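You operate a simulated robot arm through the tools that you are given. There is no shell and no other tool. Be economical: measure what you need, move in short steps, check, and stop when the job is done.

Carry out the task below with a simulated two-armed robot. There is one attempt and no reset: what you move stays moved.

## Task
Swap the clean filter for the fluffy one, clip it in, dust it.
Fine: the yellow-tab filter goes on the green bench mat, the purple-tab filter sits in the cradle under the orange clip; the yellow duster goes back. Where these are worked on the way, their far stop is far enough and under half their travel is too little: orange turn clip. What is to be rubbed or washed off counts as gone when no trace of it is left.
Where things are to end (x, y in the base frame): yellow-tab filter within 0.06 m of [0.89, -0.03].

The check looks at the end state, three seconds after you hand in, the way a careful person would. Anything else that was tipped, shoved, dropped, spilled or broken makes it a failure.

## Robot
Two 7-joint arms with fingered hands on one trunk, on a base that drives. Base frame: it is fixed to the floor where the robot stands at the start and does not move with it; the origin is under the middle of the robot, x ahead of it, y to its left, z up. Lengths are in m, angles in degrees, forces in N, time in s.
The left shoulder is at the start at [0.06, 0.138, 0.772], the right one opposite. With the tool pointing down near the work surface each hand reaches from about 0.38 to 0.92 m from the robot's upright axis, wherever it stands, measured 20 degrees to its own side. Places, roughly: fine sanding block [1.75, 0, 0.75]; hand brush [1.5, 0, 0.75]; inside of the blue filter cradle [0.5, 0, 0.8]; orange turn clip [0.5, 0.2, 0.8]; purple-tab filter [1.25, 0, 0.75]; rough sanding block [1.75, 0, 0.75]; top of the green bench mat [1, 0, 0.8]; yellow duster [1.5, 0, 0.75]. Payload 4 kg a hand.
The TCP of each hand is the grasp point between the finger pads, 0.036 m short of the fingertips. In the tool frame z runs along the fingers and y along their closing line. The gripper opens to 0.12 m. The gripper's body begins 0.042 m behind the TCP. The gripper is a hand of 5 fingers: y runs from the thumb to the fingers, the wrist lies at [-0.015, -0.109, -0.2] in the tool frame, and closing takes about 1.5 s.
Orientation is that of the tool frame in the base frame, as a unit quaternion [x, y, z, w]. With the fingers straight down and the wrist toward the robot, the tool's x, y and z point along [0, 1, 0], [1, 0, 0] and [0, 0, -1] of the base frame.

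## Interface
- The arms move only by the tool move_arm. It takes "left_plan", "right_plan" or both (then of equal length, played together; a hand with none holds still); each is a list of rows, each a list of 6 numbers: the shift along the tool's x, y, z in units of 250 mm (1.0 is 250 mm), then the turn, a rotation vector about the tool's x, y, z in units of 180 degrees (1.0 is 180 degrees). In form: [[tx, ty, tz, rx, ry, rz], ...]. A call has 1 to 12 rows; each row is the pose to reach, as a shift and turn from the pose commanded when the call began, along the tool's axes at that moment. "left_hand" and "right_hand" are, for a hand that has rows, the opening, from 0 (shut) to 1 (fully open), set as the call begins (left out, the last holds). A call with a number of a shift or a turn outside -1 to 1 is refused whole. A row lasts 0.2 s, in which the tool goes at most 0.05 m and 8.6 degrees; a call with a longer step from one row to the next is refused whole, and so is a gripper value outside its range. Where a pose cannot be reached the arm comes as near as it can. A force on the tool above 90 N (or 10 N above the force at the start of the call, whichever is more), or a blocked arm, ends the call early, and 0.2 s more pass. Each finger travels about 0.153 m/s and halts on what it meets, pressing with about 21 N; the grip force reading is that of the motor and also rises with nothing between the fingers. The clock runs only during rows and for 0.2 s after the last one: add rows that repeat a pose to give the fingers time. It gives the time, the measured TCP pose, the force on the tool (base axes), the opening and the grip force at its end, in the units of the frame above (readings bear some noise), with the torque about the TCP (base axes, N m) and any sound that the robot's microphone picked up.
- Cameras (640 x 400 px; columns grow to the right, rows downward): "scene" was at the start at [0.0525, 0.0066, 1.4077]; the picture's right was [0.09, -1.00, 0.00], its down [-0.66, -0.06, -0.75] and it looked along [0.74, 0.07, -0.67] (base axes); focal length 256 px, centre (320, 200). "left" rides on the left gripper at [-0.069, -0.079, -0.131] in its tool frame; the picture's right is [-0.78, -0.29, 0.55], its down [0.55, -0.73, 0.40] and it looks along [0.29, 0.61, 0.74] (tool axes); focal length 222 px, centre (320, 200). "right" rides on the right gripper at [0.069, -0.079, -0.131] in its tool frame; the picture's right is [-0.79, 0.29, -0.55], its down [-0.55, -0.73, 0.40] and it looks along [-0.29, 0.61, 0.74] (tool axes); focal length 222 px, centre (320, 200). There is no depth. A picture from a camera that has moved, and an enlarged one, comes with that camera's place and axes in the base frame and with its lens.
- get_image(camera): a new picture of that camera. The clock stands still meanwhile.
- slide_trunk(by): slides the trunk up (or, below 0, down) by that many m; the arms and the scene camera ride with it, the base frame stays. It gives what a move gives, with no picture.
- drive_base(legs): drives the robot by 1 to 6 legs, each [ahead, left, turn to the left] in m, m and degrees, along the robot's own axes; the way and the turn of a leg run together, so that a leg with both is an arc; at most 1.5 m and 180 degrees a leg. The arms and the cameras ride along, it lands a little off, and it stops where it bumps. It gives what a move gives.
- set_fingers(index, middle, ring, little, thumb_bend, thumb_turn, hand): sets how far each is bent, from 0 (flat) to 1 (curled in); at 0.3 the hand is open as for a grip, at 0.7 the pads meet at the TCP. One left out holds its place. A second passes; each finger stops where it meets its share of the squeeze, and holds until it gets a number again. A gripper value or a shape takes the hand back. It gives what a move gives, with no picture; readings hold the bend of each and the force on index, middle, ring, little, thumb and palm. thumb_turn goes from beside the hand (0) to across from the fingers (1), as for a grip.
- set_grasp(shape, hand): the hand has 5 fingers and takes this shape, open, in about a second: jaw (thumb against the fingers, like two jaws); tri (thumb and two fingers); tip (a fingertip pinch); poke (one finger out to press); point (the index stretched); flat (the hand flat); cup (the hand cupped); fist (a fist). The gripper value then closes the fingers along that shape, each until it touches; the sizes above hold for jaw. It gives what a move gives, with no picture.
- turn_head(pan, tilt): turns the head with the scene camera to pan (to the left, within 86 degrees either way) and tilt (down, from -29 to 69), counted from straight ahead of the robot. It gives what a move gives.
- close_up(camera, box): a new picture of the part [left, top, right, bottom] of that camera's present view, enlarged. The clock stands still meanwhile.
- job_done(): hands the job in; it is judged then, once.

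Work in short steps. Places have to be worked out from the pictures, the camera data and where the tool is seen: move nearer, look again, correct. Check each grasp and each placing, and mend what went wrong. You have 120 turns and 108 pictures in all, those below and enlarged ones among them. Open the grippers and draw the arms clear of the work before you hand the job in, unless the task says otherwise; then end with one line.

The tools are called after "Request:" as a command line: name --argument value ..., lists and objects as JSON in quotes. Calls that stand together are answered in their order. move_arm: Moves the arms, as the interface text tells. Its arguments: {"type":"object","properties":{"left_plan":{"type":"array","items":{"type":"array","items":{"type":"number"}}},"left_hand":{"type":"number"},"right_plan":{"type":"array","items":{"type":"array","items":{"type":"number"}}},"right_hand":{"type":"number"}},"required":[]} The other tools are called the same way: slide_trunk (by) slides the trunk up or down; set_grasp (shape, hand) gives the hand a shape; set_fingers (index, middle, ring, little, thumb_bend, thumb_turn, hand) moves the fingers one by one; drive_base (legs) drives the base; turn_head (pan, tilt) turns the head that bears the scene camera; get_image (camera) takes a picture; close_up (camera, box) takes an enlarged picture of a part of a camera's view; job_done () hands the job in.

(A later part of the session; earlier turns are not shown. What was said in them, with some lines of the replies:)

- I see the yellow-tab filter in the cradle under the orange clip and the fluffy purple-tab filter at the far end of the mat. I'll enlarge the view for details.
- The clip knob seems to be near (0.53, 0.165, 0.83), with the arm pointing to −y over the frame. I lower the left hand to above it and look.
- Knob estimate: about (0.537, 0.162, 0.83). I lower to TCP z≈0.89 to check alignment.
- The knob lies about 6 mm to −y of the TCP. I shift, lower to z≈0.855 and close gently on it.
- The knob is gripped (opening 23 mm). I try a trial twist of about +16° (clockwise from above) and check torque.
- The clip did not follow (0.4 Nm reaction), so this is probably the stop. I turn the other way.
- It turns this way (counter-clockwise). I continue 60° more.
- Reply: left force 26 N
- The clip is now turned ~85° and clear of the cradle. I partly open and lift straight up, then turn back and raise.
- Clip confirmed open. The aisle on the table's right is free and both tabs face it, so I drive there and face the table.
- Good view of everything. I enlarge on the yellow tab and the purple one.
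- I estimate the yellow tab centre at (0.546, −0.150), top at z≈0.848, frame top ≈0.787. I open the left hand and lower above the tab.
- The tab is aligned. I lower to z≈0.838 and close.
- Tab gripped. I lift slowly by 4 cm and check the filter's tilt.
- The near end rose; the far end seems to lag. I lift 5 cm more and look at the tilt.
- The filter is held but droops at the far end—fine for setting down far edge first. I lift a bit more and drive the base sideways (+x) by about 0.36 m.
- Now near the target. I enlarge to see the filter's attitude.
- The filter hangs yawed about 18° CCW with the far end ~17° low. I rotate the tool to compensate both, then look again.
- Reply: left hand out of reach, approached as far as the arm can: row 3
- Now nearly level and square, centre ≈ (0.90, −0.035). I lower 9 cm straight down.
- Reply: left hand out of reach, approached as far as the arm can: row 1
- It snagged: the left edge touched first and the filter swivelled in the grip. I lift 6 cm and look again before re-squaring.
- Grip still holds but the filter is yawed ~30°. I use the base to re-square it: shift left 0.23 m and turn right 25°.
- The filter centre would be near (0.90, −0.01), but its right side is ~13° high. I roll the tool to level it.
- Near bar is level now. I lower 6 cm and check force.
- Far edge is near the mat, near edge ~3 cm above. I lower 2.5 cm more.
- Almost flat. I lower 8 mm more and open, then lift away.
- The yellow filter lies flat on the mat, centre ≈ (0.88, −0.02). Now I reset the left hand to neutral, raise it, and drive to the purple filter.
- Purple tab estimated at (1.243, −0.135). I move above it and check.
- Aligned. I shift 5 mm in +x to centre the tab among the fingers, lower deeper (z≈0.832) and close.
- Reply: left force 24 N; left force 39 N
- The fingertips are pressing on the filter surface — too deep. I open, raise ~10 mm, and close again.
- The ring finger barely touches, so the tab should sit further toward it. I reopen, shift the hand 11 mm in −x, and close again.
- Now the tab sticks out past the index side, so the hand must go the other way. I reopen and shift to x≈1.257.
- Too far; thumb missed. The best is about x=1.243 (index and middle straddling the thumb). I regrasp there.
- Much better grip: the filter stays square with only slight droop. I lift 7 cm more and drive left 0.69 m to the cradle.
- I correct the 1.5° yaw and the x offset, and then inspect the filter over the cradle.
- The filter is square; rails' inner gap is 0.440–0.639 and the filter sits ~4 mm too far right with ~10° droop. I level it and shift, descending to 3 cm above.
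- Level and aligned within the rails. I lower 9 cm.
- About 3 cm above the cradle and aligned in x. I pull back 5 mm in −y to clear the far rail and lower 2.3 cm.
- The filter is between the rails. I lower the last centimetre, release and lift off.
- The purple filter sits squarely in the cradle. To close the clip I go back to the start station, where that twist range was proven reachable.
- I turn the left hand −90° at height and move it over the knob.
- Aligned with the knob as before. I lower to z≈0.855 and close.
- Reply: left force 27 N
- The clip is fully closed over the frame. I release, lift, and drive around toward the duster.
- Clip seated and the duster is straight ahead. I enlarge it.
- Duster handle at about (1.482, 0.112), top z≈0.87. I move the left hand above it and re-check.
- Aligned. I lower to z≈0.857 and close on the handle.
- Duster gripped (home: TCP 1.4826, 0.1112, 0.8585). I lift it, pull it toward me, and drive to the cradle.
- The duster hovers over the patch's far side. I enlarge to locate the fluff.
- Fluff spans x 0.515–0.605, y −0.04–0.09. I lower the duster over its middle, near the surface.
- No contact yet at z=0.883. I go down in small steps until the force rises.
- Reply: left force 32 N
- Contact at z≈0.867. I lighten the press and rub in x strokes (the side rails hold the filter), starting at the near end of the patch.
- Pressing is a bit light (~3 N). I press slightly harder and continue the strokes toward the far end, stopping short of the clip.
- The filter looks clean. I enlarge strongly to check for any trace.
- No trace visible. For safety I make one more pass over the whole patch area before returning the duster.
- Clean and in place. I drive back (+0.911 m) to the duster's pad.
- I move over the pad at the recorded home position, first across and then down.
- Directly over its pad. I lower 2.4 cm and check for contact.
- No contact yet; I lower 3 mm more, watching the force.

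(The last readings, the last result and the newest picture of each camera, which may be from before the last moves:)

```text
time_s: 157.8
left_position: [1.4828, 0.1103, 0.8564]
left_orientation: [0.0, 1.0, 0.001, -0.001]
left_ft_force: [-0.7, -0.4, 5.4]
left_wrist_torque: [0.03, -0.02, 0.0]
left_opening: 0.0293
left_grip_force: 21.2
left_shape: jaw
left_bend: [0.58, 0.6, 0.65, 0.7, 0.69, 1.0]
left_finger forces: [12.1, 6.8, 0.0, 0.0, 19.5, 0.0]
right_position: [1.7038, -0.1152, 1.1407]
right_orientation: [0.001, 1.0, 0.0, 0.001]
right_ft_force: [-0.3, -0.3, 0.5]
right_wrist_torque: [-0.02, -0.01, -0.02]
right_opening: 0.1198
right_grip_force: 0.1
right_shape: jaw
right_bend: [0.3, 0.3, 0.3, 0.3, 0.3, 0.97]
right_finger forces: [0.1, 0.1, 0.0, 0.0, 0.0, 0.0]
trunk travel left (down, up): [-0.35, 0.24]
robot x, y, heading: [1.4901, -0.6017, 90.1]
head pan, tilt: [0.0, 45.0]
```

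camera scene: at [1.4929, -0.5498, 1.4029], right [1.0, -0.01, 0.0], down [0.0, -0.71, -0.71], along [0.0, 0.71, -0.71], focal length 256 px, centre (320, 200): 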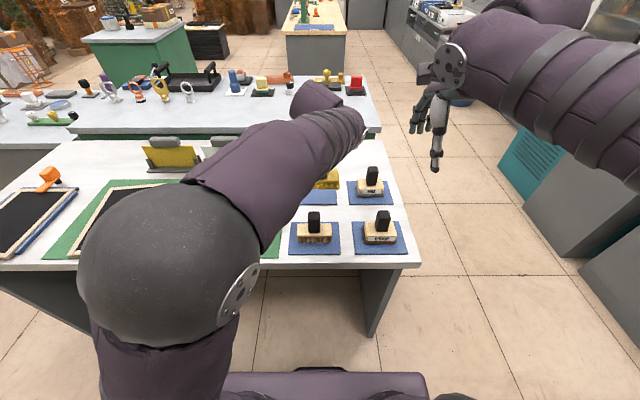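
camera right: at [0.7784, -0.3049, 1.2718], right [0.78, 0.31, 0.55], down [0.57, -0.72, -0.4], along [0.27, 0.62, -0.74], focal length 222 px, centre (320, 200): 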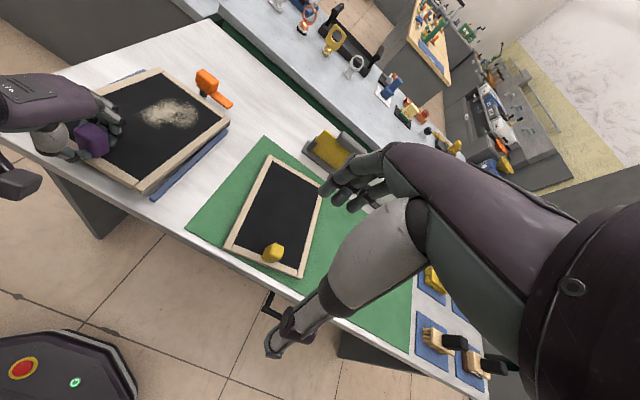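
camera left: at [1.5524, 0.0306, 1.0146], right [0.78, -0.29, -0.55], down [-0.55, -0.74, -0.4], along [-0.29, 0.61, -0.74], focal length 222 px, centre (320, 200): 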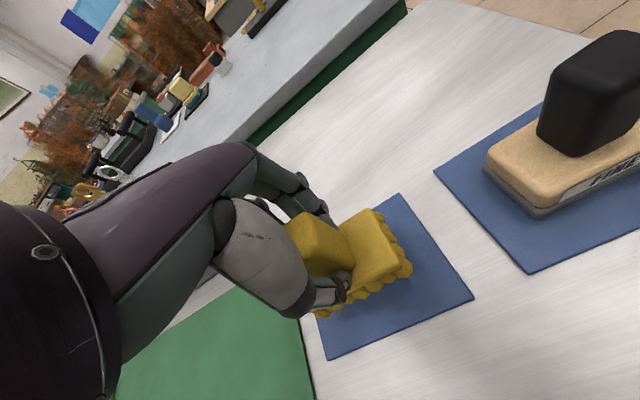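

The duster stands on its pad (5 N contact). I open, lift straight up, and draw back.

Request:
move_arm --left_plan '[[0, 0, 0, 0, 0, 0], [0, 0, 0, 0, 0, 0], [0, 0, 0, 0, 0, 0], [0, 0, 0, 0, 0, 0], [0, 0, -0.15, 0, 0, 0], [0, 0, -0.3, 0, 0, 0], [0, 0, -0.5, 0, 0, 0], [0, 0, -0.7, 0, 0, 0], [0, 0, -0.85, 0, 0, 0], [0, -0.1, -1, 0, 0, 0], [0, -0.28, -1, 0, 0, 0], [0, -0.46, -1, 0, 0, 0]]' --left_hand 0.9

Request:
close_up --camera "scene" --box '[280, 130, 420, 260]'

Request:
turn_head --pan 45 --tilt 40

Request:
get_image --camera "scene"

```text
time_s: 160.4
left_position: [1.4822, -0.0067, 1.1052]
left_orientation: [0.0, 1.0, 0.001, -0.001]
left_ft_force: [0.4, -0.5, 0.4]
left_wrist_torque: [0.04, 0.02, 0.01]
left_opening: 0.1077
left_grip_force: 0.1
left_shape: jaw
left_bend: [0.31, 0.32, 0.32, 0.31, 0.3, 0.98]
left_finger forces: [0.1, 0.0, 0.1, 0.1, 0.0, 0.0]
right_position: [1.7037, -0.1163, 1.1413]
right_orientation: [0.002, 1.0, -0.001, 0.0]
right_ft_force: [-0.1, -0.4, 0.6]
right_wrist_torque: [-0.05, 0.03, 0.03]
right_opening: 0.1196
right_grip_force: 0.1
right_shape: jaw
right_bend: [0.3, 0.3, 0.3, 0.3, 0.3, 0.97]
right_finger forces: [0.0, 0.0, 0.0, 0.0, 0.0, 0.0]
trunk travel left (down, up): [-0.35, 0.24]
robot x, y, heading: [1.493, -0.6008, 89.7]
head pan, tilt: [0.0, 45.0]
```

```text
3.08 times, centred on (350, 195) of scene
camera zoom: at [1.4925, -0.5504, 1.403], right [1.0, -0.01, 0.0], down [0.0, -0.71, -0.71], along [0.0, 0.71, -0.71], focal length 789 px, centre (228, 215)
```

zoom: 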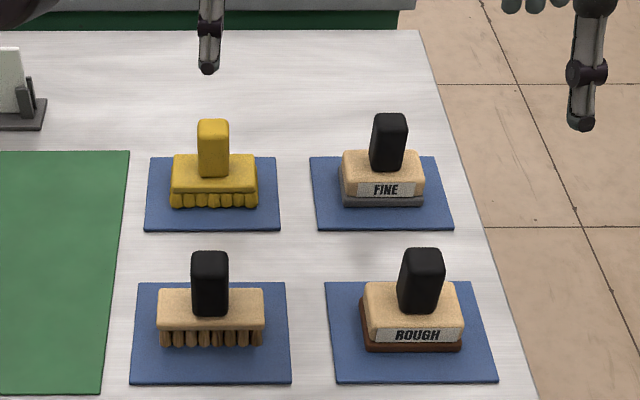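

```text
time_s: 161.5
left_position: [1.4832, -0.0054, 1.1036]
left_orientation: [0.0, 1.0, 0.001, 0.0]
left_ft_force: [-0.5, -0.5, -0.5]
left_wrist_torque: [-0.04, 0.01, -0.02]
left_opening: 0.1077
left_grip_force: 0.1
left_shape: jaw
left_bend: [0.31, 0.32, 0.32, 0.31, 0.3, 0.98]
left_finger forces: [0.1, 0.0, 0.0, 0.0, 0.0, 0.1]
right_position: [1.7038, -0.1145, 1.1408]
right_orientation: [0.002, 1.0, 0.0, 0.0]
right_ft_force: [-0.1, 0.8, -0.1]
right_wrist_torque: [-0.01, 0.0, 0.0]
right_opening: 0.1198
right_grip_force: 0.0
right_shape: jaw
right_bend: [0.3, 0.3, 0.3, 0.3, 0.3, 0.97]
right_finger forces: [0.0, 0.1, 0.1, 0.1, 0.0, 0.0]
trunk travel left (down, up): [-0.35, 0.24]
robot x, y, heading: [1.4931, -0.6005, 89.6]
head pan, tilt: [45.0, 40.0]
```

```text
14 pictures are left
camera scene: at [1.4326, -0.5707, 1.4102], right [0.71, 0.7, 0.0], down [0.45, -0.46, -0.77], along [-0.54, 0.54, -0.64], focal length 256 px, centre (320, 200)
```

scene: 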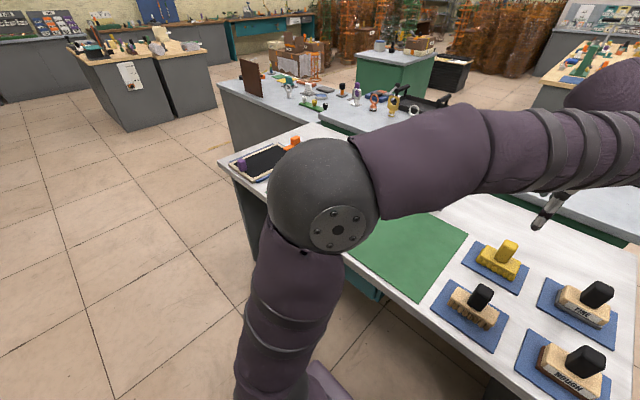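

The duster is back on its pad. I back the base off and drive left for a final look at both filters.

Request:
drive_base --legs '[[-0.2, 0, 0], [0, 0.7, 0]]'

Request:
turn_head --pan 0 --tilt 40

Request:
get_image --camera "scene"

Request:
close_up --camera "scene" --box '[190, 130, 350, 250]'

```text
time_s: 166.6
left_position: [0.7758, -0.1993, 1.1051]
left_orientation: [0.002, 1.0, 0.001, -0.001]
left_ft_force: [-1.0, 0.7, 0.7]
left_wrist_torque: [-0.01, -0.02, -0.02]
left_opening: 0.1079
left_grip_force: 0.1
left_shape: jaw
left_bend: [0.31, 0.32, 0.32, 0.31, 0.3, 0.98]
left_finger forces: [0.1, 0.1, 0.0, 0.0, 0.1, 0.0]
right_position: [0.9973, -0.3108, 1.1402]
right_orientation: [0.003, 1.0, 0.001, -0.001]
right_ft_force: [0.0, 0.1, 0.1]
right_wrist_torque: [-0.03, -0.02, -0.04]
right_opening: 0.1197
right_grip_force: 0.1
right_shape: jaw
right_bend: [0.3, 0.3, 0.3, 0.3, 0.3, 0.97]
right_finger forces: [0.0, 0.1, 0.1, 0.0, 0.0, 0.0]
trunk travel left (down, up): [-0.35, 0.24]
robot x, y, heading: [0.7883, -0.798, 89.4]
head pan, tilt: [45.0, 40.0]
```

```text
time_s: 167.7
left_position: [0.7767, -0.1997, 1.1038]
left_orientation: [0.001, 1.0, 0.0, -0.001]
left_ft_force: [0.2, -0.5, 0.1]
left_wrist_torque: [-0.01, -0.03, 0.0]
left_opening: 0.1081
left_grip_force: 0.1
left_shape: jaw
left_bend: [0.31, 0.32, 0.32, 0.31, 0.3, 0.98]
left_finger forces: [0.1, 0.0, 0.0, 0.0, 0.1, 0.0]
right_position: [0.9965, -0.3093, 1.1416]
right_orientation: [0.004, 1.0, 0.0, -0.001]
right_ft_force: [-0.1, 0.0, 0.2]
right_wrist_torque: [-0.01, 0.01, -0.02]
right_opening: 0.1196
right_grip_force: 0.1
right_shape: jaw
right_bend: [0.3, 0.3, 0.3, 0.3, 0.3, 0.97]
right_finger forces: [0.0, 0.0, 0.0, 0.1, 0.1, 0.1]
trunk travel left (down, up): [-0.35, 0.24]
robot x, y, heading: [0.7809, -0.7923, 89.4]
head pan, tilt: [0.0, 40.0]
```

```text
13 pictures are left
camera scene: at [0.7848, -0.7402, 1.4102], right [1.0, -0.01, 0.0], down [-0.01, -0.64, -0.77], along [0.01, 0.77, -0.64], focal length 256 px, centre (320, 200)
```

scene: 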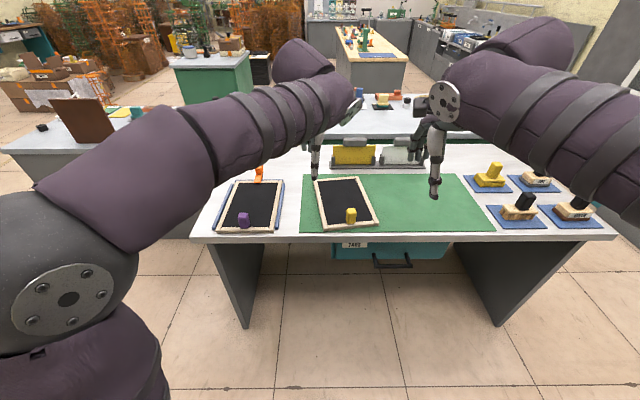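

```text
3.33 times, centred on (270, 190) of scene
camera zoom: at [0.7848, -0.7402, 1.4102], right [1.0, -0.01, 0.0], down [-0.01, -0.64, -0.77], along [0.01, 0.77, -0.64], focal length 855 px, centre (487, 233)
```

zoom: 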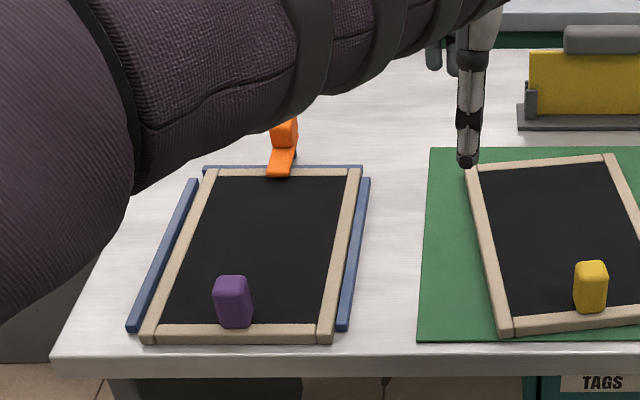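

Everything checks out: yellow-tab filter on the mat at about (0.89, −0.02), purple-tab filter clean in the cradle under the closed clip, duster back on its pad, arms clear. I hand in.

Request:
job_done

```text
The job is handed in.
```

The job is handed in. The purple-tab filter sits in the cradle under the closed orange clip with no fluff visible on it. The yellow-tab filter lies flat on the green mat at about (0.89, -0.02), turned slightly. The yellow duster is back on its pad.
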